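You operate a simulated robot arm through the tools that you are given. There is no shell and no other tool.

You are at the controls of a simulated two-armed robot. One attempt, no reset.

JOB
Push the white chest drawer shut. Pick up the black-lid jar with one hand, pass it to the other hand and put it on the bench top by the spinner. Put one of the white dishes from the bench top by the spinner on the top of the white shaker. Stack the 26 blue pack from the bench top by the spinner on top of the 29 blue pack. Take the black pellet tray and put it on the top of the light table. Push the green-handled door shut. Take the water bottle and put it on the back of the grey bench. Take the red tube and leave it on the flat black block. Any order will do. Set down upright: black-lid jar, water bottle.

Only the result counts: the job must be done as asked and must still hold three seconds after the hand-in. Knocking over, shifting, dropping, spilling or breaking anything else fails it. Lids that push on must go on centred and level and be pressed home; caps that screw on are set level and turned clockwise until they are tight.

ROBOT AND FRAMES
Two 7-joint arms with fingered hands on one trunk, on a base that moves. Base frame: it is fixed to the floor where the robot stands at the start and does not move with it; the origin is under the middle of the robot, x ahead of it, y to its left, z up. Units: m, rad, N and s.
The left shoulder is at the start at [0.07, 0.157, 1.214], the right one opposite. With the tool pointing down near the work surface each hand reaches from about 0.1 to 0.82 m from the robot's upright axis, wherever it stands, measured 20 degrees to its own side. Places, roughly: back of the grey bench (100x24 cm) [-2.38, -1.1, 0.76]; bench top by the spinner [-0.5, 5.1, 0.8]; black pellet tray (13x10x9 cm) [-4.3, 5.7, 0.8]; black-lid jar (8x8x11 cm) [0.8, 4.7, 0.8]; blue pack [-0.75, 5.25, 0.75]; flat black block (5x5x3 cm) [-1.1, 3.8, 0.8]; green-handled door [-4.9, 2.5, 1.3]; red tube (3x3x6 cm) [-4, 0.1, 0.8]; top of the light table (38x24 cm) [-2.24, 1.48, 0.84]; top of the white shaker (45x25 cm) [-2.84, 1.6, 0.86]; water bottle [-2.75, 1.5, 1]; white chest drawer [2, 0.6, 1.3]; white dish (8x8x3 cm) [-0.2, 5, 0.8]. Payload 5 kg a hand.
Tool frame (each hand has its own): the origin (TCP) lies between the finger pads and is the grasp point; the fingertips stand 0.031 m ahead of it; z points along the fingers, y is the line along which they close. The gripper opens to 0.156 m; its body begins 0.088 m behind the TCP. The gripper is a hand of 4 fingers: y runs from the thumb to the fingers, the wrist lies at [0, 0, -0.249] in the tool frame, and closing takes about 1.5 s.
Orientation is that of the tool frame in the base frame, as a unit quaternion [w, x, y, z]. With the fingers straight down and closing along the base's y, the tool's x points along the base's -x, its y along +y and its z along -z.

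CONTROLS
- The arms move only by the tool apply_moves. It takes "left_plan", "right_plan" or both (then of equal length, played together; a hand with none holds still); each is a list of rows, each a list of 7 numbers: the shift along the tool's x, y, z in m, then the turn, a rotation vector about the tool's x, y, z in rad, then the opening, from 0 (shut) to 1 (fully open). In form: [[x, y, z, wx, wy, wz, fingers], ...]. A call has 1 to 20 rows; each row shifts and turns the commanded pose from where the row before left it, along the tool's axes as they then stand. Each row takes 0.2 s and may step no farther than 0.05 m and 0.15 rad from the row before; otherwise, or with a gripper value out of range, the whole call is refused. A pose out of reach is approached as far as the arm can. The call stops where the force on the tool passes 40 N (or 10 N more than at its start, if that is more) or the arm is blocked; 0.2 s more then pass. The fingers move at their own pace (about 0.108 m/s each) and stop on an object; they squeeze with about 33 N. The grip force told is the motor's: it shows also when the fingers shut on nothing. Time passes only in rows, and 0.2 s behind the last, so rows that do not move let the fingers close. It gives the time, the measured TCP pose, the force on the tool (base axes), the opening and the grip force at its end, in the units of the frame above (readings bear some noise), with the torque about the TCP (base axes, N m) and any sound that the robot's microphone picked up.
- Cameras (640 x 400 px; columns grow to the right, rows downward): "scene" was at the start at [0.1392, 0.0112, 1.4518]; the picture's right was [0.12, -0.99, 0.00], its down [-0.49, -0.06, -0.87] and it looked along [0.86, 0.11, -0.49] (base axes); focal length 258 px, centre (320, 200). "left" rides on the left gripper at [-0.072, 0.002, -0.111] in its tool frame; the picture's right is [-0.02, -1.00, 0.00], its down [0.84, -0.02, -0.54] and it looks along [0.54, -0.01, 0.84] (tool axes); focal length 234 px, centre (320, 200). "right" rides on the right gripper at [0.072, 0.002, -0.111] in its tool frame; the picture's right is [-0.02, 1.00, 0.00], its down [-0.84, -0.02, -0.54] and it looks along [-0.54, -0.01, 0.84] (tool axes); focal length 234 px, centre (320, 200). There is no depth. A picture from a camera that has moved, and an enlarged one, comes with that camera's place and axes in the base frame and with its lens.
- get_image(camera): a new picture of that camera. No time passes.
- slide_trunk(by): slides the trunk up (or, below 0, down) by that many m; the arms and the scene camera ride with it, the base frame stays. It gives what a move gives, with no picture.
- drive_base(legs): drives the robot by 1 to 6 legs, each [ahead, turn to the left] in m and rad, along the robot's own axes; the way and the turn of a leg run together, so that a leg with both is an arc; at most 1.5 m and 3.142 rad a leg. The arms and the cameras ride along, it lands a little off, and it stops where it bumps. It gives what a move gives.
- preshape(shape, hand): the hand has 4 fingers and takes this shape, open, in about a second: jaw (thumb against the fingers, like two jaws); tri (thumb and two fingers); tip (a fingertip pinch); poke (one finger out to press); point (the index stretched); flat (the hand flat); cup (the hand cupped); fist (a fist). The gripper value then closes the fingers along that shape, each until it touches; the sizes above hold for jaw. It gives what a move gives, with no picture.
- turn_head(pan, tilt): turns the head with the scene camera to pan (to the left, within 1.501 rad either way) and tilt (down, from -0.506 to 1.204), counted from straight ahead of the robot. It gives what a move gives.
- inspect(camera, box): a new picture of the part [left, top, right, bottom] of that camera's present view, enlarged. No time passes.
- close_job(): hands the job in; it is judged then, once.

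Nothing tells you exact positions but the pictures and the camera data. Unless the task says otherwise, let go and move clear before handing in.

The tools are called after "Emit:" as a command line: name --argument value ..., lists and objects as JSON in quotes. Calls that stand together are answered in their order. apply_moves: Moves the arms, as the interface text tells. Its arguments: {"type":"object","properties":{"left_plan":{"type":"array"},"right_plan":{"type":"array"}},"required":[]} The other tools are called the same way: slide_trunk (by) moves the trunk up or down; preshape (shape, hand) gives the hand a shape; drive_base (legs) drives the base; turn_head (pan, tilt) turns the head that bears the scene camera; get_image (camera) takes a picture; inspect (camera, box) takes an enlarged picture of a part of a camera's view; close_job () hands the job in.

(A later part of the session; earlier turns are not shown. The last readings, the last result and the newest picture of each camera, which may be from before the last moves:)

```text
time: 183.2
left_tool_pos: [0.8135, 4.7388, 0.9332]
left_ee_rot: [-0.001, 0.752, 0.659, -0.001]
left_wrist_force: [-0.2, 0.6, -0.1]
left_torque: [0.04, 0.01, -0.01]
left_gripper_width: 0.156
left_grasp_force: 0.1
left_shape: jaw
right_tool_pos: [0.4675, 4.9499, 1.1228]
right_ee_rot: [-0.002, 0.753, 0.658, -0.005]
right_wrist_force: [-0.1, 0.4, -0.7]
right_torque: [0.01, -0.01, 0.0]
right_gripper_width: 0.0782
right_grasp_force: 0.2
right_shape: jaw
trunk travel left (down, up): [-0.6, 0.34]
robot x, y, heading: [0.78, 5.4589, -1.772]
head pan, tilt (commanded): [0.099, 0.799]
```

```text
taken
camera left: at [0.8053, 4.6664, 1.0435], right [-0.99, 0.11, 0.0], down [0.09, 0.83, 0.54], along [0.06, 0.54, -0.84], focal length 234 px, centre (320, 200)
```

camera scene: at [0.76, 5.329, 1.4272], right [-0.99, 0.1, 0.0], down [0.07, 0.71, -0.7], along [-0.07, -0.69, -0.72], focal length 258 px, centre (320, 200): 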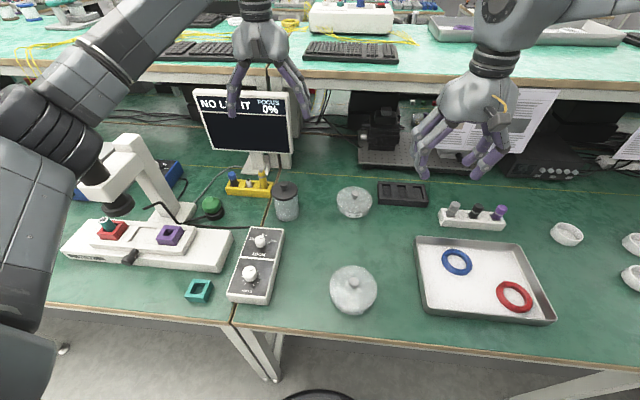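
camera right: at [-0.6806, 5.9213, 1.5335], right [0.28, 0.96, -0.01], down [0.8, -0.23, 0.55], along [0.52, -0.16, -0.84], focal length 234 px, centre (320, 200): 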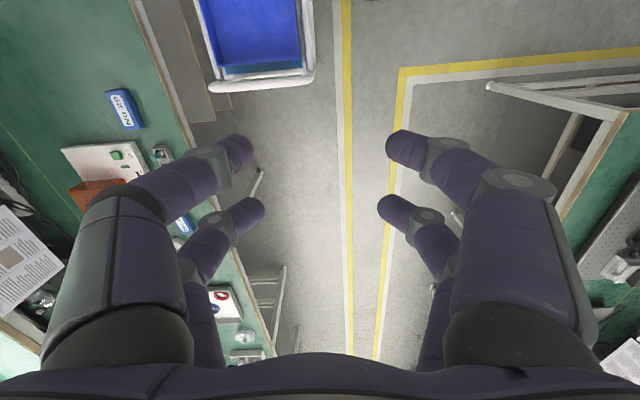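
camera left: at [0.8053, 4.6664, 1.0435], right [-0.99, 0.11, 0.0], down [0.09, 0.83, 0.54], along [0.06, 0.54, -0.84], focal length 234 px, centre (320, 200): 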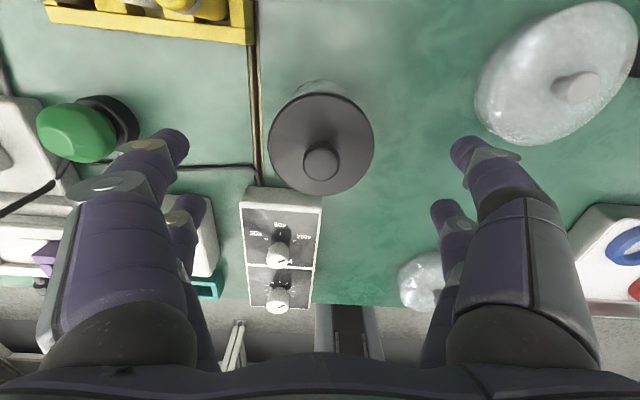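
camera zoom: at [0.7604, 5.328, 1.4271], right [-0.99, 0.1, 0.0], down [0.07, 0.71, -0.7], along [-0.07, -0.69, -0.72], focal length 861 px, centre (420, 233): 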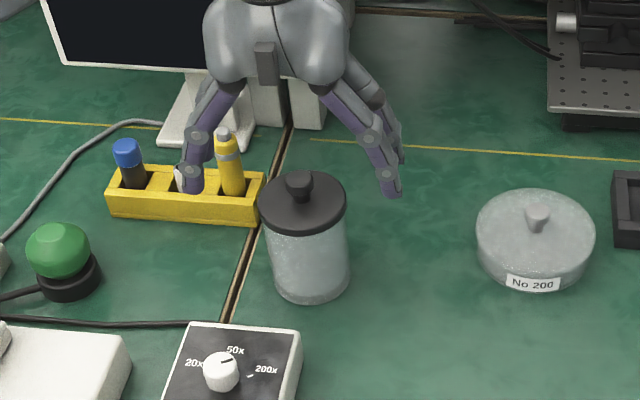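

The hand is centred over the jar. I'll lower about 8.5 cm more and close the fingers on the upper part.

Emit:
apply_moves --left_plan '[[0, 0, 0.03, 0, 0, 0, 1], [0, 0, 0.03, 0, 0, 0, 1], [0, 0, 0.025, 0, 0, 0, 1], [0, 0, 0, 0, 0, 0, 0], [0, 0, 0, 0, 0, 0, 0], [0, 0, 0, 0, 0, 0, 0], [0, 0, 0, 0, 0, 0, 0], [0, 0, 0, 0, 0, 0, 0], [0, 0, 0, 0, 0, 0, 0], [0, 0, 0, 0, 0, 0, 0]]'

Emit:
inspect --camera "scene" --box '[200, 130, 380, 250]'

Emit:
get_image --camera "left"

```text
time: 185.4
left_tool_pos: [0.8145, 4.7388, 0.85]
left_ee_rot: [-0.001, 0.752, 0.659, -0.001]
left_wrist_force: [-1.9, 0.6, -0.2]
left_torque: [0.0, 0.06, -0.02]
left_gripper_width: 0.0577
left_grasp_force: 32.7
left_shape: jaw
right_tool_pos: [0.467, 4.9496, 1.1224]
right_ee_rot: [-0.002, 0.753, 0.658, -0.005]
right_wrist_force: [-0.8, -0.1, -0.2]
right_torque: [0.05, -0.01, 0.01]
right_gripper_width: 0.0781
right_grasp_force: 0.1
right_shape: jaw
trunk travel left (down, up): [-0.6, 0.34]
robot x, y, heading: [0.7797, 5.4576, -1.775]
head pan, tilt (commanded): [0.099, 0.799]
```

```text
3.33 times, centred on (290, 190) of scene
camera zoom: at [0.76, 5.3285, 1.4271], right [-0.99, 0.1, 0.0], down [0.07, 0.71, -0.7], along [-0.07, -0.69, -0.72], focal length 861 px, centre (420, 233)
```

zoom: 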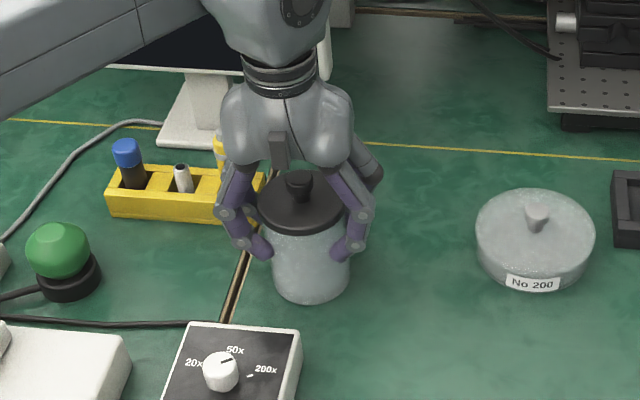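

```text
taken
camera left: at [0.8055, 4.6663, 0.9595], right [-0.99, 0.11, 0.0], down [0.09, 0.83, 0.54], along [0.06, 0.54, -0.84], focal length 234 px, centre (320, 200)
```

left: 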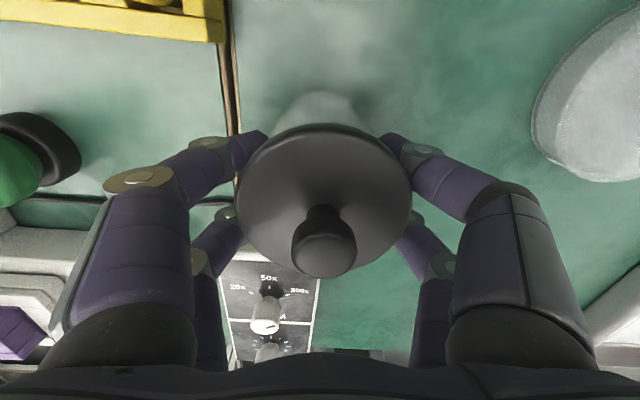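

The fingers hold the jar's body just below the lid. I'll lift it and bring it back in front of my chest over free space.

Emit:
apply_moves --left_plan '[[0, 0, -0.02, 0, 0, 0, 0], [0, 0, -0.03, 0, 0, 0, 0], [0, 0, -0.04, 0, 0, 0, 0], [0, 0, -0.04, 0, 0, 0, 0], [0, 0, -0.04, 0, 0, 0, 0], [0, 0, -0.04, 0, 0, 0, 0], [0, 0, -0.04, 0, 0, 0, 0], [0.03, -0.02, 0, 0, 0, 0, 0], [0.04, -0.02, 0, 0, 0, 0, 0], [0.04, -0.02, 0, 0, 0, 0, 0], [0.04, -0.02, 0, 0, 0, 0, 0], [0.04, -0.02, 0, 0, 0, 0, 0]]'

Emit:
get_image --camera "scene"

Emit:
get_image --camera "right"

```text
time: 188.0
left_tool_pos: [0.7389, 4.9407, 1.0993]
left_ee_rot: [0.0, 0.752, 0.659, -0.001]
left_wrist_force: [0.4, -0.4, -6.0]
left_torque: [0.01, -0.01, 0.02]
left_gripper_width: 0.0575
left_grasp_force: 32.9
left_shape: jaw
right_tool_pos: [0.4662, 4.9515, 1.1236]
right_ee_rot: [-0.002, 0.753, 0.658, -0.005]
right_wrist_force: [0.3, 0.2, 0.6]
right_torque: [-0.05, 0.04, 0.01]
right_gripper_width: 0.0781
right_grasp_force: 0.1
right_shape: jaw
trunk travel left (down, up): [-0.6, 0.34]
robot x, y, heading: [0.777, 5.4587, -1.777]
head pan, tilt (commanded): [0.099, 0.799]
```

```text
taken
camera scene: at [0.7591, 5.3297, 1.4272], right [-0.99, 0.1, 0.0], down [0.07, 0.71, -0.7], along [-0.07, -0.69, -0.72], focal length 258 px, centre (320, 200)
```

scene: 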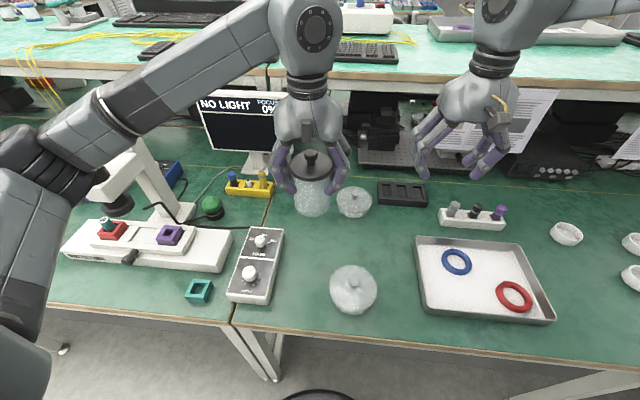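

```text
taken
camera right: at [0.4778, 5.023, 1.2334], right [0.99, -0.16, -0.01], down [-0.13, -0.83, 0.55], along [-0.09, -0.54, -0.84], focal length 234 px, centre (320, 200)
```

right: 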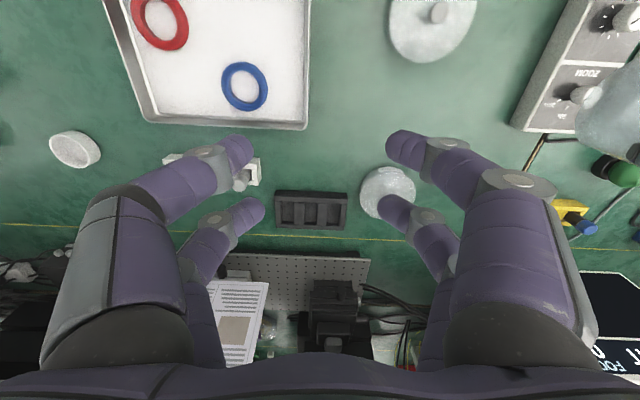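

The jar (about 0.6 kg) is held securely. For the handover I'll turn the left hand 90° about the vertical so its fingers are fore and aft, and move the right hand aside.

Emit:
apply_moves --left_plan '[[-0.02, -0.018, 0, 0, 0, 0, 0], [-0.02, -0.018, 0, 0, 0, 0, 0], [-0.02, -0.018, 0, 0, 0, 0, 0], [-0.02, -0.018, 0, 0, 0, 0, 0], [0, 0, 0, 0, 0, -0.14, 0], [0, 0, 0, 0, 0, -0.14, 0], [0, 0, 0, 0, 0, -0.14, 0], [0, 0, 0, 0, 0, -0.14, 0]]' --right_plan '[[0.02, -0.04, 0, 0, 0, 0, 1], [0.02, -0.04, 0, 0, 0, 0, 1], [0.02, -0.04, 0, 0, 0, 0, 1], [0.02, -0.04, 0, 0, 0, 0, 1], [0.02, -0.02, 0, 0, 0, 0, 1], [0.02, 0, 0, 0, 0, 0, 1], [0, 0, 0, 0, 0, 0, 1], [0, 0, 0, 0, 0, 0, 1]]'

Emit:
get_image --camera "scene"

```text
time: 189.8
left_tool_pos: [0.6577, 4.8695, 1.0999]
left_ee_rot: [-0.001, 0.541, 0.841, -0.001]
left_wrist_force: [1.1, 0.3, -5.2]
left_torque: [0.03, 0.0, -0.01]
left_gripper_width: 0.0572
left_grasp_force: 32.8
left_shape: jaw
right_tool_pos: [0.3058, 5.0931, 1.1227]
right_ee_rot: [-0.002, 0.753, 0.658, -0.005]
right_wrist_force: [0.0, 0.5, 0.6]
right_torque: [-0.02, 0.0, -0.02]
right_gripper_width: 0.1557
right_grasp_force: 0.1
right_shape: jaw
trunk travel left (down, up): [-0.6, 0.34]
robot x, y, heading: [0.7792, 5.4578, -1.771]
head pan, tilt (commanded): [0.099, 0.799]
```

```text
taken
camera scene: at [0.7604, 5.3284, 1.4271], right [-0.99, 0.1, 0.0], down [0.07, 0.71, -0.7], along [-0.07, -0.69, -0.72], focal length 258 px, centre (320, 200)
```

scene: 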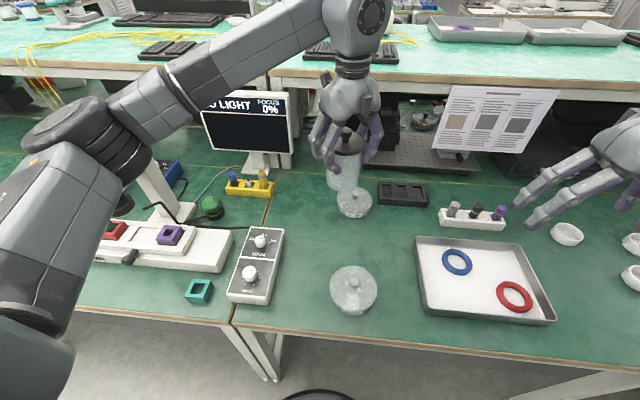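

The left hand turns freely. I'll finish the turn so its fingers are fore and aft.

Emit:
apply_moves --left_plan '[[0, 0, 0, 0, 0, -0.135, 0], [0, 0, 0, 0, 0, -0.135, 0], [0, 0, 0, 0, 0, -0.135, 0], [0, 0, 0, 0, 0, -0.135, 0], [0, 0, 0, 0, 0, -0.135, 0], [0, 0, 0, 0, 0, -0.135, 0], [0, 0, 0, 0, 0, -0.135, 0]]'

Emit:
get_image --camera "scene"

```text
time: 191.4
left_tool_pos: [0.6588, 4.8714, 1.0993]
left_ee_rot: [-0.001, 0.099, 0.995, 0.0]
left_wrist_force: [1.1, -0.2, -6.2]
left_torque: [0.02, 0.05, -0.05]
left_gripper_width: 0.0577
left_grasp_force: 32.8
left_shape: jaw
right_tool_pos: [0.3047, 5.0926, 1.1225]
right_ee_rot: [-0.003, 0.753, 0.658, -0.005]
right_wrist_force: [0.4, -0.1, 0.8]
right_torque: [0.02, 0.04, -0.04]
right_gripper_width: 0.1559
right_grasp_force: 0.0
right_shape: jaw
trunk travel left (down, up): [-0.6, 0.34]
robot x, y, heading: [0.7814, 5.4606, -1.775]
head pan, tilt (commanded): [0.099, 0.799]
```

```text
taken
camera scene: at [0.7598, 5.3283, 1.4271], right [-0.99, 0.1, 0.0], down [0.07, 0.71, -0.7], along [-0.07, -0.69, -0.72], focal length 258 px, centre (320, 200)
```

scene: 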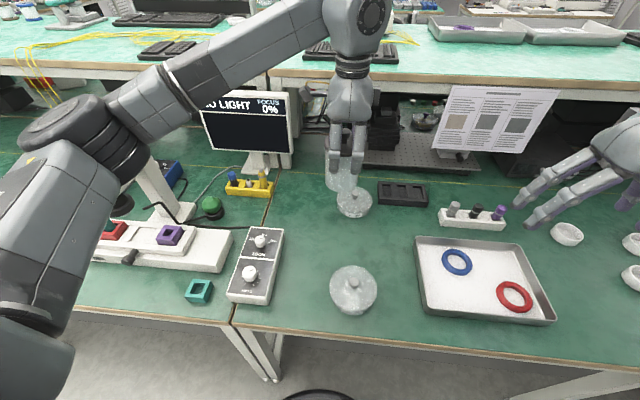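

Working through the hand-over geometry, my current grip is about 2 cm too low to leave room for the other hand's fingers. I'll turn back, set the jar down at its own spot and regrip just under the lid.

Emit:
apply_moves --left_plan '[[0, 0, 0, 0, 0, 0.135, 0], [0, 0, 0, 0, 0, 0.135, 0], [0, 0, 0, 0, 0, 0.135, 0], [0, 0, 0, 0, 0, 0.135, 0], [0, 0, 0, 0, 0, 0.135, 0], [0, 0, 0, 0, 0, 0.135, 0], [0, 0, 0, 0, 0, 0.135, 0], [0, 0, 0, 0, 0, 0.14, 0], [0, 0, 0, 0, 0, 0.14, 0], [0, 0, 0, 0, 0, 0.14, 0], [0, 0, 0, 0, 0, 0.14, 0], [-0.022, 0.0344, 0, 0, 0, 0, 0], [-0.022, 0.0344, 0, 0, 0, 0, 0], [-0.022, 0.0344, 0, 0, 0, 0, 0], [-0.022, 0.0344, 0, 0, 0, 0, 0], [-0.022, 0.0344, 0, 0, 0, 0, 0]]'

```text
time: 194.8
left_tool_pos: [0.8147, 4.7381, 1.0985]
left_ee_rot: [-0.002, 0.753, 0.658, 0.0]
left_wrist_force: [0.6, 0.3, -5.8]
left_torque: [0.02, 0.03, 0.02]
left_gripper_width: 0.0572
left_grasp_force: 32.8
left_shape: jaw
right_tool_pos: [0.3062, 5.0932, 1.1237]
right_ee_rot: [-0.004, 0.753, 0.658, -0.005]
right_wrist_force: [0.7, -0.2, -0.8]
right_torque: [0.0, -0.01, 0.0]
right_gripper_width: 0.1559
right_grasp_force: 0.1
right_shape: jaw
trunk travel left (down, up): [-0.6, 0.34]
robot x, y, heading: [0.7797, 5.4539, -1.774]
head pan, tilt (commanded): [0.099, 0.799]
```

I'm right above the original spot. I'll lower the jar, release, raise 2 cm and regrip.

Emit:
apply_moves --left_plan '[[0, 0, 0.05, 0, 0, 0, 0], [0, 0, 0.05, 0, 0, 0, 0], [0, 0, 0.05, 0, 0, 0, 0], [0, 0, 0.05, 0, 0, 0, 0], [0, 0, 0.03, 0, 0, 0, 0], [0, 0, 0.015, 0, 0, 0, 0], [0, 0, 0.003, 0, 0, 0, 0], [0, 0, 0, 0, 0, 0, 0]]'

Emit:
inspect --camera "scene" --box '[200, 130, 380, 250]'

```text
time: 196.6
left_tool_pos: [0.8129, 4.7386, 0.851]
left_ee_rot: [-0.001, 0.753, 0.659, -0.001]
left_wrist_force: [-0.3, 0.0, -5.5]
left_torque: [0.03, 0.01, -0.01]
left_gripper_width: 0.0569
left_grasp_force: 33.0
left_shape: jaw
right_tool_pos: [0.3036, 5.0924, 1.1228]
right_ee_rot: [-0.003, 0.753, 0.658, -0.005]
right_wrist_force: [-1.2, 0.4, 0.9]
right_torque: [0.02, 0.01, 0.0]
right_gripper_width: 0.1557
right_grasp_force: 0.0
right_shape: jaw
trunk travel left (down, up): [-0.6, 0.34]
robot x, y, heading: [0.7782, 5.4565, -1.773]
head pan, tilt (commanded): [0.099, 0.799]
```

```text
3.33 times, centred on (290, 190) of scene
camera zoom: at [0.7599, 5.3283, 1.4271], right [-0.99, 0.1, 0.0], down [0.07, 0.71, -0.7], along [-0.07, -0.69, -0.72], focal length 861 px, centre (420, 233)
```

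zoom: 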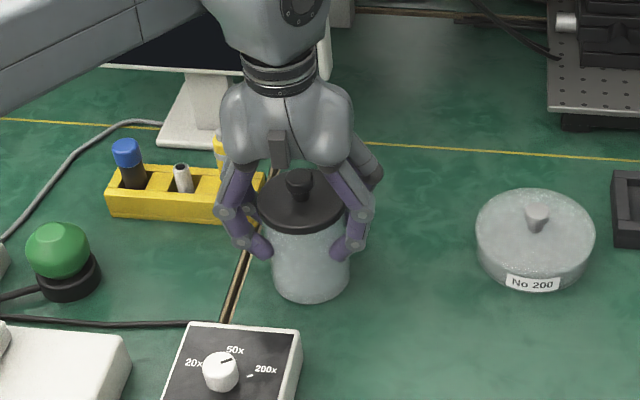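

Not touching yet (the full weight is still in the hand). I'll creep down until the bench carries the jar.

Emit:
apply_moves --left_plan '[[0, 0, 0.002, 0, 0, 0, 0], [0, 0, 0, 0, 0, 0, 0]]'

Emit:
apply_moves --left_plan '[[0, 0, 0.002, 0, 0, 0, 0], [0, 0, 0, 0, 0, 0, 0]]'

```text
time: 197.2
left_tool_pos: [0.8135, 4.7392, 0.8492]
left_ee_rot: [-0.001, 0.752, 0.659, -0.001]
left_wrist_force: [1.6, 0.0, -2.7]
left_torque: [-0.02, 0.03, 0.01]
left_gripper_width: 0.057
left_grasp_force: 33.2
left_shape: jaw
right_tool_pos: [0.3043, 5.0917, 1.124]
right_ee_rot: [-0.003, 0.753, 0.658, -0.006]
right_wrist_force: [1.0, -0.3, -0.1]
right_torque: [-0.03, 0.02, 0.01]
right_gripper_width: 0.1561
right_grasp_force: 0.1
right_shape: jaw
trunk travel left (down, up): [-0.6, 0.34]
robot x, y, heading: [0.782, 5.4575, -1.773]
head pan, tilt (commanded): [0.099, 0.799]
```

```text
time: 197.8
left_tool_pos: [0.8133, 4.7396, 0.8483]
left_ee_rot: [0.0, 0.752, 0.659, -0.003]
left_wrist_force: [0.2, -0.3, 7.5]
left_torque: [-0.02, 0.02, -0.01]
left_gripper_width: 0.0574
left_grasp_force: 32.7
left_shape: jaw
right_tool_pos: [0.3047, 5.0933, 1.1243]
right_ee_rot: [-0.001, 0.753, 0.658, -0.005]
right_wrist_force: [-0.1, 0.5, -1.6]
right_torque: [0.01, -0.02, 0.02]
right_gripper_width: 0.1559
right_grasp_force: 0.0
right_shape: jaw
trunk travel left (down, up): [-0.6, 0.34]
robot x, y, heading: [0.7776, 5.4566, -1.776]
head pan, tilt (commanded): [0.099, 0.799]
```

The jar stands on the bench. I'll open, raise 2 cm, and close again.

Emit:
apply_moves --left_plan '[[0, 0, -0.001, 0, 0, 0, 0.75], [0, 0, 0, 0, 0, 0, 0.75], [0, 0, 0, 0, 0, 0, 0.75], [0, 0, -0.01, 0, 0, 0, 0.75], [0, 0, -0.01, 0, 0, 0, 0.75], [0, 0, 0, 0, 0, 0, 0.75], [0, 0, 0, 0, 0, 0, 0], [0, 0, 0, 0, 0, 0, 0], [0, 0, 0, 0, 0, 0, 0], [0, 0, 0, 0, 0, 0, 0], [0, 0, 0, 0, 0, 0, 0], [0, 0, 0, 0, 0, 0, 0]]'

Emit:
inspect --camera "scene" --box '[200, 130, 380, 250]'

```text
time: 200.4
left_tool_pos: [0.8131, 4.7395, 0.8692]
left_ee_rot: [-0.001, 0.753, 0.658, -0.001]
left_wrist_force: [-0.5, 1.3, 0.0]
left_torque: [0.02, 0.06, 0.01]
left_gripper_width: 0.0581
left_grasp_force: 33.0
left_shape: jaw
right_tool_pos: [0.3039, 5.092, 1.1228]
right_ee_rot: [-0.002, 0.753, 0.658, -0.005]
right_wrist_force: [0.3, -1.0, -0.3]
right_torque: [-0.01, 0.02, -0.07]
right_gripper_width: 0.1557
right_grasp_force: 0.0
right_shape: jaw
trunk travel left (down, up): [-0.6, 0.34]
robot x, y, heading: [0.7785, 5.4595, -1.771]
head pan, tilt (commanded): [0.099, 0.799]
heard: snap
```

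```text
3.33 times, centred on (290, 190) of scene
camera zoom: at [0.76, 5.3286, 1.4271], right [-0.99, 0.1, 0.0], down [0.07, 0.71, -0.7], along [-0.07, -0.69, -0.72], focal length 861 px, centre (420, 233)
```

zoom: 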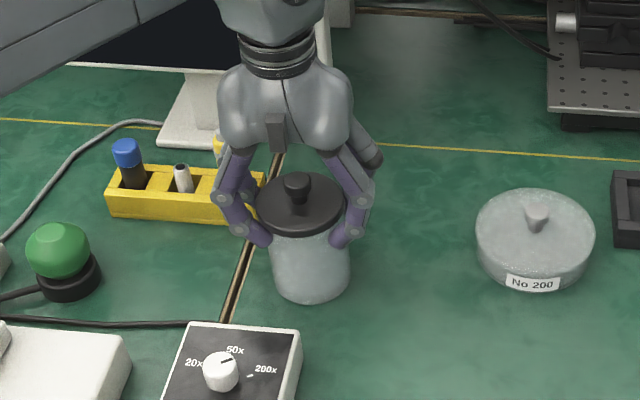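

I heard a snap during the regrip. I need to look closely at the jar and its lid before doing anything else.

Emit:
inspect --camera "scene" --box '[250, 165, 330, 225]'

Emit:
get_image --camera "left"

```text
6.67 times, centred on (290, 195) of scene
camera zoom: at [0.76, 5.3286, 1.4271], right [-0.99, 0.1, 0.0], down [0.07, 0.71, -0.7], along [-0.07, -0.69, -0.72], focal length 1722 px, centre (520, 233)
```

zoom: 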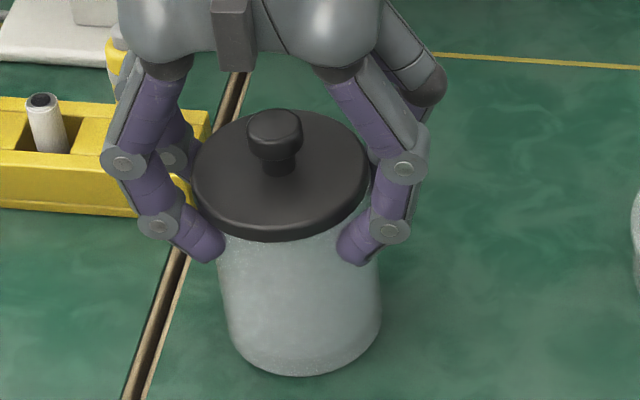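

```text
taken
camera left: at [0.8052, 4.6668, 0.9783], right [-0.99, 0.11, 0.0], down [0.09, 0.83, 0.54], along [0.06, 0.54, -0.84], focal length 234 px, centre (320, 200)
```

left: 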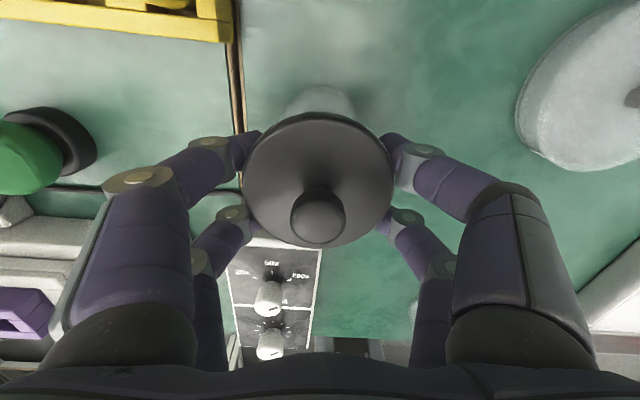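

The lid seems to have shifted by a few millimetres. I'll release and raise the hand to inspect the jar and lid unobstructed.

Emit:
apply_moves --left_plan '[[0, 0, 0, 0, 0, 0, 1], [0, 0, 0, 0, 0, 0, 1], [0, 0, 0, 0, 0, 0, 1], [0, 0, 0, 0, 0, 0, 1], [0, 0, -0.03, 0, 0, 0, 1], [0, 0, -0.03, 0, 0, 0, 1], [0, 0, -0.03, 0, 0, 0, 1], [0, 0, -0.03, 0, 0, 0, 1]]'

Emit:
inspect --camera "scene" --box '[250, 165, 330, 225]'

Emit:
inspect --camera "left" --box '[240, 40, 400, 190]'

```text
time: 202.2
left_tool_pos: [0.8131, 4.74, 0.9877]
left_ee_rot: [-0.001, 0.752, 0.659, -0.001]
left_wrist_force: [-0.2, 0.3, -0.3]
left_torque: [-0.02, -0.02, 0.0]
left_gripper_width: 0.1558
left_grasp_force: 0.0
left_shape: jaw
right_tool_pos: [0.3035, 5.094, 1.1239]
right_ee_rot: [-0.003, 0.752, 0.659, -0.006]
right_wrist_force: [0.4, 0.4, 0.5]
right_torque: [-0.02, -0.02, -0.01]
right_gripper_width: 0.156
right_grasp_force: 0.0
right_shape: jaw
trunk travel left (down, up): [-0.6, 0.34]
robot x, y, heading: [0.7781, 5.4605, -1.774]
head pan, tilt (commanded): [0.099, 0.799]
heard: snap
```

```text
6.67 times, centred on (290, 195) of scene
camera zoom: at [0.7598, 5.3298, 1.4272], right [-0.99, 0.1, 0.0], down [0.07, 0.71, -0.7], along [-0.07, -0.69, -0.72], focal length 1722 px, centre (520, 233)
```

zoom: 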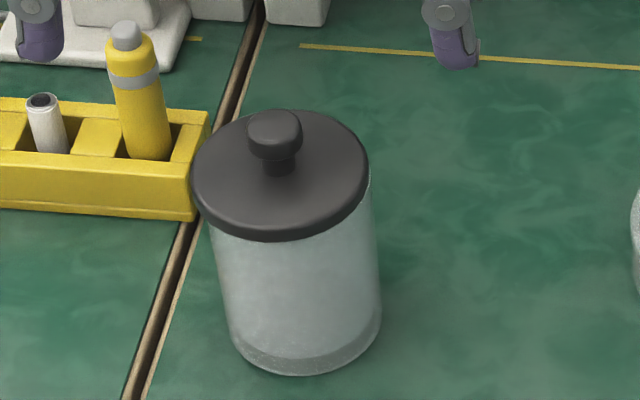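

```text
2.67 times, centred on (320, 115) of left
camera zoom: at [0.8061, 4.6672, 1.0987], right [-0.99, 0.11, 0.0], down [0.09, 0.83, 0.54], along [0.06, 0.54, -0.84], focal length 624 px, centre (320, 427)
```

zoom: 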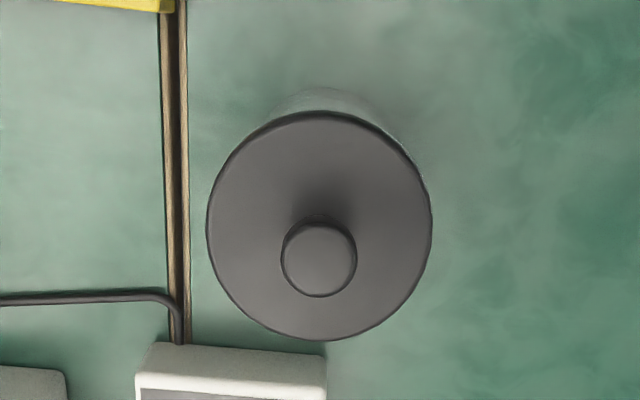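

The lid looks very slightly off to the left. To judge it properly I'll back away from the bench and view the jar from a flatter angle.

Emit:
apply_moves --left_plan '[[0, 0, -0.04, 0, 0, 0, 1], [0, 0, -0.04, 0, 0, 0, 1], [0, 0, -0.04, 0, 0, 0, 1]]'

Emit:
drive_base --legs '[[-0.5, 0]]'

Emit:
slide_trunk --by -0.25

Emit:
turn_head --pan 0.15 --tilt 0.3

Emit:
get_image --camera "scene"

```text
time: 203.0
left_tool_pos: [0.814, 4.7394, 1.1105]
left_ee_rot: [-0.001, 0.752, 0.659, 0.0]
left_wrist_force: [-0.3, -0.4, 0.0]
left_torque: [-0.02, -0.01, 0.0]
left_gripper_width: 0.156
left_grasp_force: 0.1
left_shape: jaw
right_tool_pos: [0.3032, 5.0944, 1.124]
right_ee_rot: [-0.002, 0.754, 0.657, -0.006]
right_wrist_force: [0.2, -0.1, 0.2]
right_torque: [-0.03, 0.03, -0.03]
right_gripper_width: 0.1558
right_grasp_force: 0.1
right_shape: jaw
trunk travel left (down, up): [-0.6, 0.34]
robot x, y, heading: [0.7806, 5.4613, -1.773]
head pan, tilt (commanded): [0.099, 0.799]
```

```text
time: 205.9
left_tool_pos: [0.9177, 5.2279, 1.1088]
left_ee_rot: [-0.001, 0.752, 0.66, 0.0]
left_wrist_force: [-0.4, 0.4, -0.4]
left_torque: [0.01, 0.03, 0.04]
left_gripper_width: 0.1559
left_grasp_force: 0.1
left_shape: jaw
right_tool_pos: [0.4064, 5.5794, 1.1237]
right_ee_rot: [-0.003, 0.751, 0.66, -0.005]
right_wrist_force: [-0.4, 0.3, 0.5]
right_torque: [-0.02, -0.05, 0.01]
right_gripper_width: 0.1559
right_grasp_force: 0.0
right_shape: jaw
trunk travel left (down, up): [-0.6, 0.34]
robot x, y, heading: [0.8797, 5.9499, -1.77]
head pan, tilt (commanded): [0.099, 0.799]
```

```text
time: 208.5
left_tool_pos: [0.9178, 5.2285, 0.8595]
left_ee_rot: [-0.001, 0.751, 0.66, 0.0]
left_wrist_force: [-0.3, -0.2, 0.5]
left_torque: [0.01, 0.0, 0.02]
left_gripper_width: 0.1558
left_grasp_force: 0.0
left_shape: jaw
right_tool_pos: [0.406, 5.5802, 0.8731]
right_ee_rot: [-0.002, 0.751, 0.66, -0.006]
right_wrist_force: [-0.6, 0.1, 0.1]
right_torque: [-0.01, 0.01, -0.02]
right_gripper_width: 0.1557
right_grasp_force: 0.1
right_shape: jaw
trunk travel left (down, up): [-0.35, 0.59]
robot x, y, heading: [0.879, 5.9517, -1.771]
head pan, tilt (commanded): [0.099, 0.799]
```

```text
time: 209.4
left_tool_pos: [0.9169, 5.228, 0.8588]
left_ee_rot: [0.0, 0.751, 0.66, 0.0]
left_wrist_force: [0.7, 0.7, 0.3]
left_torque: [0.0, -0.01, 0.04]
left_gripper_width: 0.156
left_grasp_force: 0.0
left_shape: jaw
right_tool_pos: [0.4049, 5.5798, 0.8726]
right_ee_rot: [-0.002, 0.751, 0.66, -0.005]
right_wrist_force: [0.2, -0.7, -0.2]
right_torque: [0.02, 0.0, -0.03]
right_gripper_width: 0.1561
right_grasp_force: 0.1
right_shape: jaw
trunk travel left (down, up): [-0.35, 0.59]
robot x, y, heading: [0.8793, 5.95, -1.772]
head pan, tilt (commanded): [0.15, 0.3]
```

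```text
taken
camera scene: at [0.8632, 5.8052, 1.2214], right [-1.0, 0.05, 0.0], down [0.01, 0.3, -0.95], along [-0.05, -0.95, -0.3], focal length 258 px, centre (320, 200)
```

scene: 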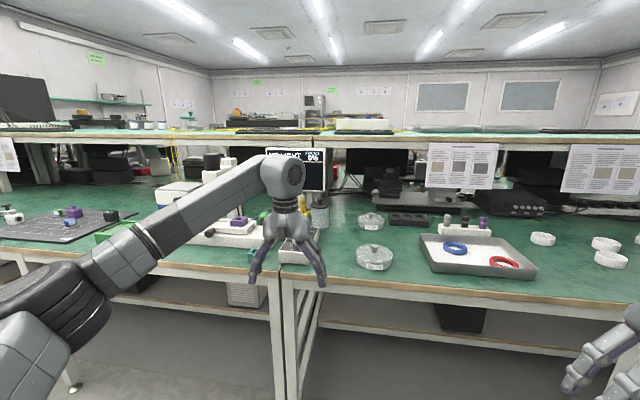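

Emit:
inspect --camera "scene" --box '[290, 180, 350, 240]'

```text
6.67 times, centred on (320, 210) of scene
camera zoom: at [0.8632, 5.8052, 1.2214], right [-1.0, 0.05, 0.0], down [0.01, 0.3, -0.95], along [-0.05, -0.95, -0.3], focal length 1722 px, centre (320, 133)
```

zoom: 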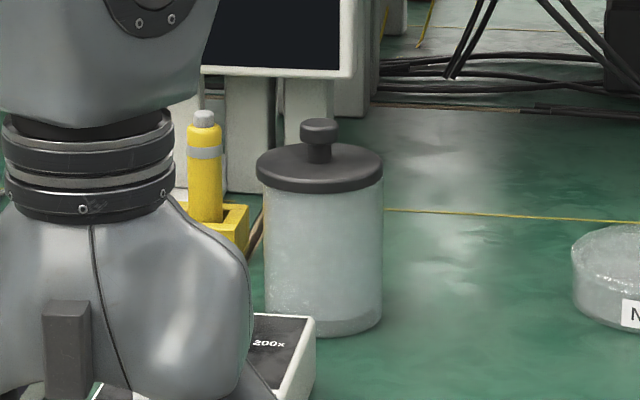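

The lid is level and seated but about 3 mm off centre, likely nudged by the high grip. I'll use the lower grip that worked before, and plan the hand-over so the right hand takes the jar horizontally at the bench's front edge and the left hand places it from above. First back to the jar.

Emit:
slide_trunk --by 0.25

Emit:
drive_base --legs '[[0.5, 0]]'

Emit:
turn_head --pan 0.1 --tilt 0.8

Emit:
get_image --camera "left"

Emit:
get_image --camera "scene"

```text
time: 212.0
left_tool_pos: [0.9176, 5.2287, 1.1091]
left_ee_rot: [-0.001, 0.751, 0.66, 0.0]
left_wrist_force: [0.2, 1.5, 0.4]
left_torque: [-0.02, 0.0, 0.01]
left_gripper_width: 0.1563
left_grasp_force: 0.0
left_shape: jaw
right_tool_pos: [0.4046, 5.5805, 1.1223]
right_ee_rot: [-0.002, 0.751, 0.66, -0.006]
right_wrist_force: [1.0, -0.3, 0.4]
right_torque: [0.0, 0.0, 0.0]
right_gripper_width: 0.156
right_grasp_force: 0.0
right_shape: jaw
trunk travel left (down, up): [-0.6, 0.34]
robot x, y, heading: [0.8751, 5.9434, -1.77]
head pan, tilt (commanded): [0.15, 0.3]
```

```text
time: 214.9
left_tool_pos: [0.8174, 4.7391, 1.1085]
left_ee_rot: [-0.001, 0.752, 0.66, -0.001]
left_wrist_force: [0.7, 0.0, -0.3]
left_torque: [0.01, -0.01, -0.02]
left_gripper_width: 0.1558
left_grasp_force: 0.2
left_shape: jaw
right_tool_pos: [0.3061, 5.0915, 1.1235]
right_ee_rot: [-0.002, 0.752, 0.66, -0.005]
right_wrist_force: [-0.1, -0.8, -0.4]
right_torque: [0.03, -0.03, -0.02]
right_gripper_width: 0.1557
right_grasp_force: 0.1
right_shape: jaw
trunk travel left (down, up): [-0.6, 0.34]
robot x, y, heading: [0.7824, 5.4593, -1.771]
head pan, tilt (commanded): [0.15, 0.3]
```

```text
time: 215.9
left_tool_pos: [0.8183, 4.7394, 1.1091]
left_ee_rot: [-0.001, 0.752, 0.66, -0.001]
left_wrist_force: [-0.5, -0.8, -0.6]
left_torque: [-0.01, 0.02, 0.02]
left_gripper_width: 0.1556
left_grasp_force: 0.1
left_shape: jaw
right_tool_pos: [0.3066, 5.0913, 1.1241]
right_ee_rot: [-0.002, 0.752, 0.659, -0.005]
right_wrist_force: [-0.2, 0.0, -0.7]
right_torque: [0.03, -0.01, -0.01]
right_gripper_width: 0.156
right_grasp_force: 0.1
right_shape: jaw
trunk travel left (down, up): [-0.6, 0.34]
robot x, y, heading: [0.781, 5.4607, -1.768]
head pan, tilt (commanded): [0.099, 0.799]
```

```text
taken
camera left: at [0.8107, 4.6669, 1.2194], right [-0.99, 0.11, 0.0], down [0.09, 0.83, 0.54], along [0.06, 0.54, -0.84], focal length 234 px, centre (320, 200)
```

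left: 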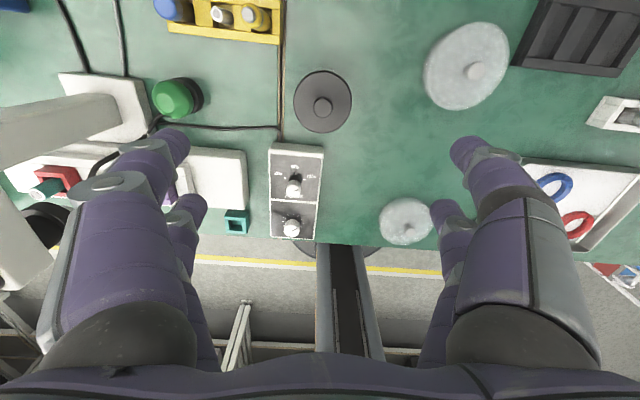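

```text
taken
camera scene: at [0.7614, 5.3292, 1.4272], right [-1.0, 0.1, 0.0], down [0.07, 0.71, -0.7], along [-0.07, -0.69, -0.72], focal length 258 px, centre (320, 200)
```

scene: 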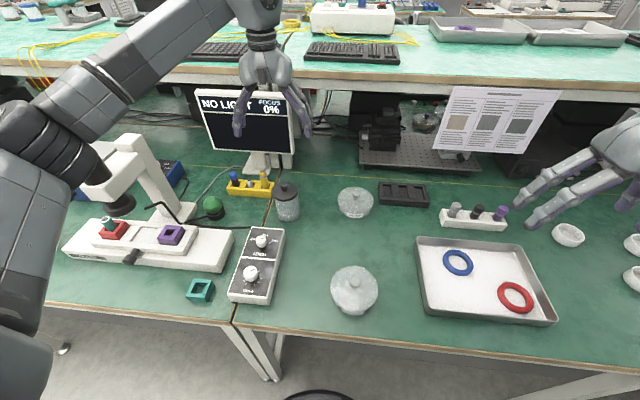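

I'm back above the jar. I'll correct 6 mm sideways, lower to the proven lower grip and take it.

Emit:
apply_moves --left_plan '[[0, -0.006, 0.04, 0, 0, 0, 1], [0, 0, 0.05, 0, 0, 0, 1], [0, 0, 0.05, 0, 0, 0, 1], [0, 0, 0.05, 0, 0, 0, 1], [0, 0, 0.04, 0, 0, 0, 1], [0, 0, 0.027, 0, 0, 0, 1], [0, 0, 0, 0, 0, 0, 0], [0, 0, 0, 0, 0, 0, 0], [0, 0, 0, 0, 0, 0, 0], [0, 0, 0, 0, 0, 0, 0], [0, 0, 0, 0, 0, 0, 0], [0, 0, 0, 0, 0, 0, 0], [0, 0, 0, 0, 0, 0, 0]]'

Emit:
inspect --camera "scene" --box '[250, 165, 330, 225]'

```text
time: 218.7
left_tool_pos: [0.8114, 4.7381, 0.8517]
left_ee_rot: [-0.002, 0.751, 0.66, 0.0]
left_wrist_force: [-0.1, 1.3, 0.1]
left_torque: [0.0, 0.08, -0.05]
left_gripper_width: 0.0562
left_grasp_force: 32.5
left_shape: jaw
right_tool_pos: [0.3055, 5.0924, 1.1222]
right_ee_rot: [-0.003, 0.752, 0.659, -0.004]
right_wrist_force: [-0.3, 0.0, -0.8]
right_torque: [0.01, 0.01, 0.0]
right_gripper_width: 0.1558
right_grasp_force: 0.0
right_shape: jaw
trunk travel left (down, up): [-0.6, 0.34]
robot x, y, heading: [0.7796, 5.4572, -1.768]
head pan, tilt (commanded): [0.099, 0.799]
```

```text
6.67 times, centred on (290, 195) of scene
camera zoom: at [0.7612, 5.3284, 1.4271], right [-1.0, 0.1, 0.0], down [0.07, 0.71, -0.7], along [-0.07, -0.69, -0.72], focal length 1722 px, centre (520, 233)
```

zoom: 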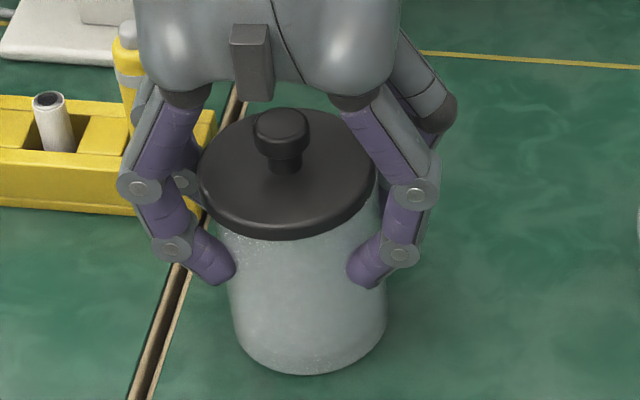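

No snap this time and the grip is firm. I'll lift the jar, draw it in and move along the aisle toward the free edge spot near the spinner.

Emit:
apply_moves --left_plan '[[0, 0, -0.02, 0, 0, 0, 0], [0, 0, -0.04, 0, 0, 0, 0], [0, 0, -0.05, 0, 0, 0, 0], [0, 0, -0.05, 0, 0, 0, 0], [0, 0, -0.05, 0, 0, 0, 0], [0, 0, -0.05, 0, 0, 0, 0], [0, 0, -0.03, 0, 0, 0, 0], [0.03, 0, 0, 0, 0, 0, 0], [0.04, 0, 0, 0, 0, 0, 0], [0.04, 0, 0, 0, 0, 0, 0], [0.04, 0, 0, 0, 0, 0, 0], [0.03, 0, 0, 0, 0, 0, 0]]'

Emit:
drive_base --legs '[[-0.4, 0], [0, -1.57]]'

Emit:
turn_head --pan 0.3 --tilt 0.6

Emit:
get_image --camera "scene"

```text
time: 221.3
left_tool_pos: [0.8359, 4.9184, 1.1421]
left_ee_rot: [0.0, 0.752, 0.66, -0.001]
left_wrist_force: [0.1, 0.2, -5.6]
left_torque: [0.02, -0.02, -0.01]
left_gripper_width: 0.056
left_grasp_force: 32.5
left_shape: jaw
right_tool_pos: [0.3067, 5.0915, 1.124]
right_ee_rot: [-0.002, 0.752, 0.659, -0.005]
right_wrist_force: [0.6, 0.0, 0.0]
right_torque: [-0.04, -0.04, 0.0]
right_gripper_width: 0.1559
right_grasp_force: 0.0
right_shape: jaw
trunk travel left (down, up): [-0.6, 0.34]
robot x, y, heading: [0.7815, 5.4597, -1.769]
head pan, tilt (commanded): [0.099, 0.799]
```

```text
time: 227.5
left_tool_pos: [0.3185, 5.788, 1.1411]
left_ee_rot: [-0.001, 0.998, -0.058, 0.0]
left_wrist_force: [-0.8, -0.5, -4.6]
left_torque: [-0.01, -0.06, 0.03]
left_gripper_width: 0.0561
left_grasp_force: 33.0
left_shape: jaw
right_tool_pos: [0.4858, 6.3176, 1.1236]
right_ee_rot: [-0.005, 0.998, -0.06, -0.001]
right_wrist_force: [0.0, -0.6, 0.3]
right_torque: [0.0, -0.02, 0.01]
right_gripper_width: 0.156
right_grasp_force: 0.1
right_shape: jaw
trunk travel left (down, up): [-0.6, 0.34]
robot x, y, heading: [0.8591, 5.8502, 2.952]
head pan, tilt (commanded): [0.099, 0.799]
```

```text
time: 228.3
left_tool_pos: [0.3182, 5.7878, 1.1404]
left_ee_rot: [-0.001, 0.998, -0.059, 0.0]
left_wrist_force: [-0.1, -0.5, -5.1]
left_torque: [0.0, -0.01, -0.01]
left_gripper_width: 0.056
left_grasp_force: 33.1
left_shape: jaw
right_tool_pos: [0.4864, 6.3177, 1.1223]
right_ee_rot: [-0.005, 0.998, -0.06, -0.003]
right_wrist_force: [-0.6, 0.1, 0.4]
right_torque: [-0.01, -0.02, 0.0]
right_gripper_width: 0.1558
right_grasp_force: 0.0
right_shape: jaw
trunk travel left (down, up): [-0.6, 0.34]
robot x, y, heading: [0.8609, 5.8502, 2.959]
head pan, tilt (commanded): [0.3, 0.6]
```

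```text
taken
camera scene: at [0.7208, 5.8478, 1.4439], right [-0.11, 0.99, 0.0], down [0.56, 0.06, -0.82], along [-0.82, -0.09, -0.57], focal length 258 px, centre (320, 200)
```

scene: 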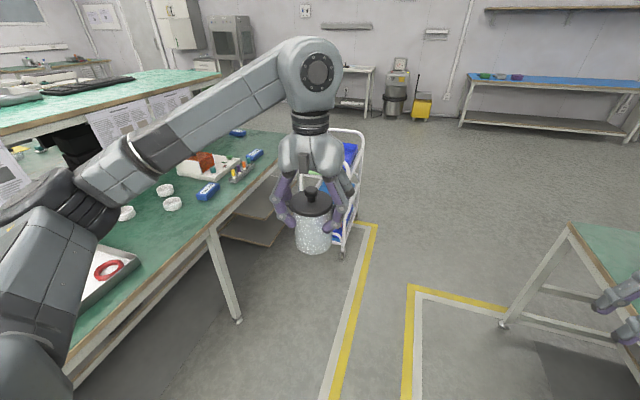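

Path ahead is clear. I'll drive 0.69 m along the aisle and turn to face the spinner bench.

Emit:
drive_base --legs '[[0.69, -0.015], [0, 1.57]]'

Emit:
turn_head --pan -0.1 --tilt 0.7

Emit:
get_image --camera "scene"

```text
time: 235.9
left_tool_pos: [0.2363, 5.4435, 1.1411]
left_ee_rot: [-0.001, 0.75, 0.661, -0.001]
left_wrist_force: [0.2, -0.1, -6.1]
left_torque: [0.03, 0.01, -0.01]
left_gripper_width: 0.056
left_grasp_force: 33.3
left_shape: jaw
right_tool_pos: [-0.2936, 5.6149, 1.1226]
right_ee_rot: [-0.002, 0.751, 0.661, -0.005]
right_wrist_force: [-0.5, 0.5, 0.2]
right_torque: [0.02, -0.02, 0.01]
right_gripper_width: 0.1558
right_grasp_force: 0.2
right_shape: jaw
trunk travel left (down, up): [-0.6, 0.34]
robot x, y, heading: [0.1805, 5.9852, -1.767]
head pan, tilt (commanded): [0.3, 0.6]
```

```text
time: 236.8
left_tool_pos: [0.236, 5.4426, 1.1413]
left_ee_rot: [-0.001, 0.75, 0.661, -0.001]
left_wrist_force: [0.0, 1.0, -4.8]
left_torque: [0.01, 0.01, 0.0]
left_gripper_width: 0.0558
left_grasp_force: 33.2
left_shape: jaw
right_tool_pos: [-0.2928, 5.613, 1.1233]
right_ee_rot: [-0.002, 0.751, 0.661, -0.005]
right_wrist_force: [0.4, 0.1, 0.0]
right_torque: [0.01, 0.03, -0.03]
right_gripper_width: 0.1562
right_grasp_force: 0.0
right_shape: jaw
trunk travel left (down, up): [-0.6, 0.34]
robot x, y, heading: [0.1734, 5.984, -1.769]
head pan, tilt (commanded): [-0.099, 0.7]
```

```text
taken
camera scene: at [0.1443, 5.8522, 1.4353], right [-0.96, 0.29, 0.0], down [0.19, 0.62, -0.76], along [-0.22, -0.73, -0.64], focal length 258 px, centre (320, 200)
```

scene: 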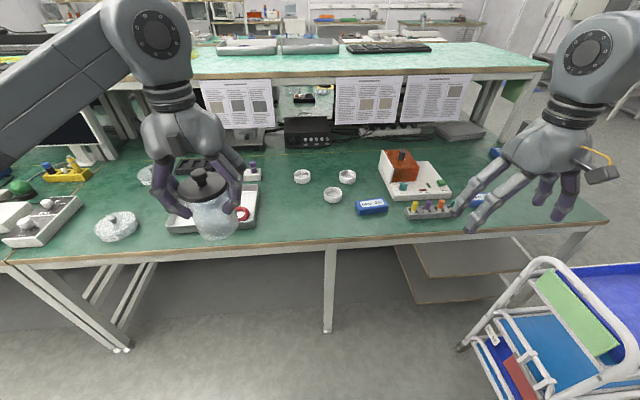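

The edge spot near (0.03, 5.20) between the ring tray and the white dishes is free. I'll roll 17 cm closer and bring the jar above it.

Emit:
drive_base --legs '[[0.17, 0]]'

Emit:
apply_moves --left_plan '[[-0.0194, -0.0323, 0, 0, 0, 0, 0], [-0.0194, -0.0323, 0, 0, 0, 0, 0], [-0.0194, -0.0323, 0, 0, 0, 0, 0], [-0.0194, -0.0323, 0, 0, 0, 0, 0], [-0.0194, -0.0323, 0, 0, 0, 0, 0], [0, 0, 0.05, 0, 0, 0, 0], [0, 0, 0.05, 0, 0, 0, 0]]'

Emit:
turn_head --pan 0.0 --tilt 0.9

Emit:
get_image --camera "scene"

Emit:
get_image --camera "left"

```text
time: 238.2
left_tool_pos: [0.2011, 5.2762, 1.1426]
left_ee_rot: [-0.001, 0.751, 0.661, 0.001]
left_wrist_force: [0.1, 1.1, -6.2]
left_torque: [0.02, 0.01, 0.04]
left_gripper_width: 0.0558
left_grasp_force: 32.9
left_shape: jaw
right_tool_pos: [-0.3269, 5.4494, 1.1244]
right_ee_rot: [-0.002, 0.752, 0.659, -0.006]
right_wrist_force: [0.9, 0.5, -0.7]
right_torque: [-0.01, 0.0, 0.05]
right_gripper_width: 0.1559
right_grasp_force: 0.1
right_shape: jaw
trunk travel left (down, up): [-0.6, 0.34]
robot x, y, heading: [0.1474, 5.8157, -1.765]
head pan, tilt (commanded): [-0.099, 0.7]
```

```text
time: 239.8
left_tool_pos: [0.0277, 5.1981, 1.0416]
left_ee_rot: [-0.001, 0.75, 0.661, -0.001]
left_wrist_force: [-0.3, -0.1, -5.4]
left_torque: [0.08, -0.01, 0.02]
left_gripper_width: 0.0559
left_grasp_force: 32.6
left_shape: jaw
right_tool_pos: [-0.3265, 5.4475, 1.1222]
right_ee_rot: [-0.003, 0.75, 0.661, -0.005]
right_wrist_force: [-0.6, -0.1, 0.4]
right_torque: [0.01, -0.02, 0.0]
right_gripper_width: 0.1558
right_grasp_force: 0.0
right_shape: jaw
trunk travel left (down, up): [-0.6, 0.34]
robot x, y, heading: [0.1468, 5.8154, -1.767]
head pan, tilt (commanded): [-0.099, 0.7]
```

```text
time: 240.6
left_tool_pos: [0.0293, 5.1997, 1.0427]
left_ee_rot: [-0.001, 0.751, 0.66, -0.001]
left_wrist_force: [-1.0, 0.7, -6.3]
left_torque: [0.03, 0.0, -0.01]
left_gripper_width: 0.0557
left_grasp_force: 33.5
left_shape: jaw
right_tool_pos: [-0.3256, 5.448, 1.123]
right_ee_rot: [-0.002, 0.752, 0.66, -0.006]
right_wrist_force: [0.2, 0.3, -0.4]
right_torque: [0.01, 0.0, -0.02]
right_gripper_width: 0.156
right_grasp_force: 0.0
right_shape: jaw
trunk travel left (down, up): [-0.6, 0.34]
robot x, y, heading: [0.1491, 5.8164, -1.764]
head pan, tilt (commanded): [0.0, 0.901]
```

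```text
taken
camera scene: at [0.1204, 5.6931, 1.4192], right [-0.98, 0.2, 0.0], down [0.15, 0.77, -0.62], along [-0.12, -0.61, -0.78], focal length 258 px, centre (320, 200)
```

scene: 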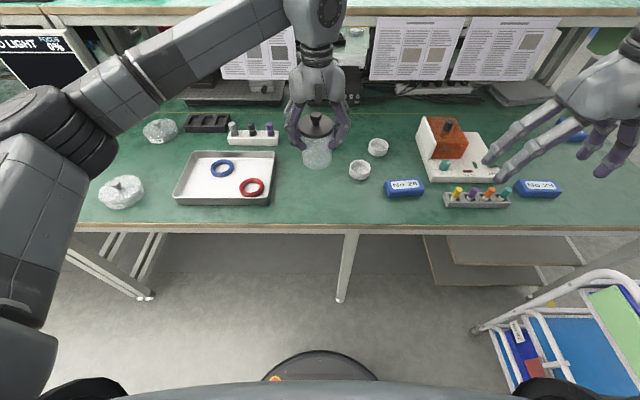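

```text
taken
camera left: at [0.0215, 5.1274, 1.1523], right [-0.99, 0.1, 0.0], down [0.09, 0.83, 0.54], along [0.05, 0.54, -0.84], focal length 234 px, centre (320, 200)
```

left: 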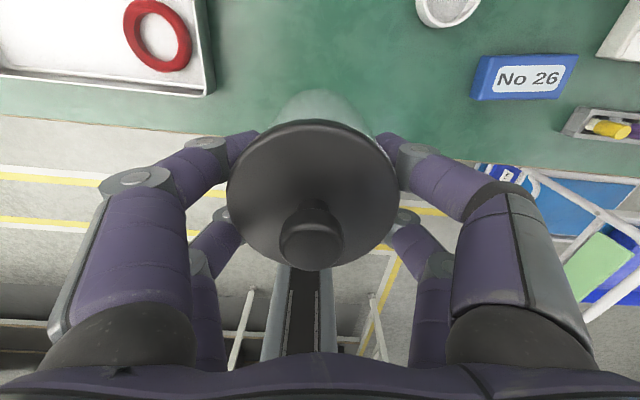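

The jar hangs above the free edge spot. I'll lower it onto the bench carefully.

Emit:
apply_moves --left_plan '[[-0.005, 0, 0.05, 0, 0, 0, 0], [0, 0, 0.05, 0, 0, 0, 0], [0, 0, 0.05, 0, 0, 0, 0], [0, 0, 0.03, 0, 0, 0, 0], [0, 0, 0.006, 0, 0, 0, 0], [0, 0, 0.002, 0, 0, 0, 0], [0, 0, 0, 0, 0, 0, 0]]'

Emit:
apply_moves --left_plan '[[0, 0, 0.002, 0, 0, 0, 0], [0, 0, 0, 0, 0, 0, 0]]'

```text
refused: row 1 steps farther than a row can; nothing moved
```

```text
time: 241.2
left_tool_pos: [0.029, 5.2001, 1.0396]
left_ee_rot: [0.0, 0.751, 0.66, -0.001]
left_wrist_force: [0.5, 0.4, -5.6]
left_torque: [0.02, -0.01, 0.02]
left_gripper_width: 0.056
left_grasp_force: 33.1
left_shape: jaw
right_tool_pos: [-0.3264, 5.4482, 1.1238]
right_ee_rot: [-0.003, 0.751, 0.66, -0.005]
right_wrist_force: [0.0, 0.1, 0.4]
right_torque: [-0.03, 0.02, 0.0]
right_gripper_width: 0.1558
right_grasp_force: 0.0
right_shape: jaw
trunk travel left (down, up): [-0.6, 0.34]
robot x, y, heading: [0.1482, 5.8143, -1.766]
head pan, tilt (commanded): [0.0, 0.901]
```

A row was too long; nothing harmful moved. I'll redo the lowering with shorter rows.

Emit:
apply_moves --left_plan '[[-0.005, 0, 0.045, 0, 0, 0, 0], [0, 0, 0.045, 0, 0, 0, 0], [0, 0, 0.045, 0, 0, 0, 0], [0, 0, 0.035, 0, 0, 0, 0], [0, 0, 0.012, 0, 0, 0, 0], [0, 0, 0.003, 0, 0, 0, 0], [0, 0, 0, 0, 0, 0, 0]]'

```text
time: 242.8
left_tool_pos: [0.027, 5.1949, 0.8531]
left_ee_rot: [-0.001, 0.751, 0.661, 0.0]
left_wrist_force: [0.3, 0.8, -5.2]
left_torque: [0.08, 0.01, 0.05]
left_gripper_width: 0.0557
left_grasp_force: 32.9
left_shape: jaw
right_tool_pos: [-0.3261, 5.448, 1.123]
right_ee_rot: [-0.003, 0.752, 0.66, -0.004]
right_wrist_force: [0.5, -0.4, -0.5]
right_torque: [0.01, 0.02, -0.01]
right_gripper_width: 0.1559
right_grasp_force: 0.0
right_shape: jaw
trunk travel left (down, up): [-0.6, 0.34]
robot x, y, heading: [0.147, 5.8167, -1.771]
head pan, tilt (commanded): [0.0, 0.901]
```

Emit:
apply_moves --left_plan '[[0, 0, 0.002, 0, 0, 0, 0], [0, 0, 0.001, 0, 0, 0, 0], [0, 0, 0, 0, 0, 0, 0]]'

```text
time: 243.6
left_tool_pos: [0.0283, 5.1947, 0.8511]
left_ee_rot: [-0.001, 0.751, 0.66, 0.0]
left_wrist_force: [-0.3, 0.0, -4.0]
left_torque: [-0.05, -0.01, -0.02]
left_gripper_width: 0.0558
left_grasp_force: 32.7
left_shape: jaw
right_tool_pos: [-0.3268, 5.4477, 1.123]
right_ee_rot: [-0.002, 0.751, 0.661, -0.004]
right_wrist_force: [-0.1, 0.8, -0.4]
right_torque: [0.02, 0.03, 0.01]
right_gripper_width: 0.1559
right_grasp_force: 0.0
right_shape: jaw
trunk travel left (down, up): [-0.6, 0.34]
robot x, y, heading: [0.145, 5.8148, -1.768]
head pan, tilt (commanded): [0.0, 0.901]
```

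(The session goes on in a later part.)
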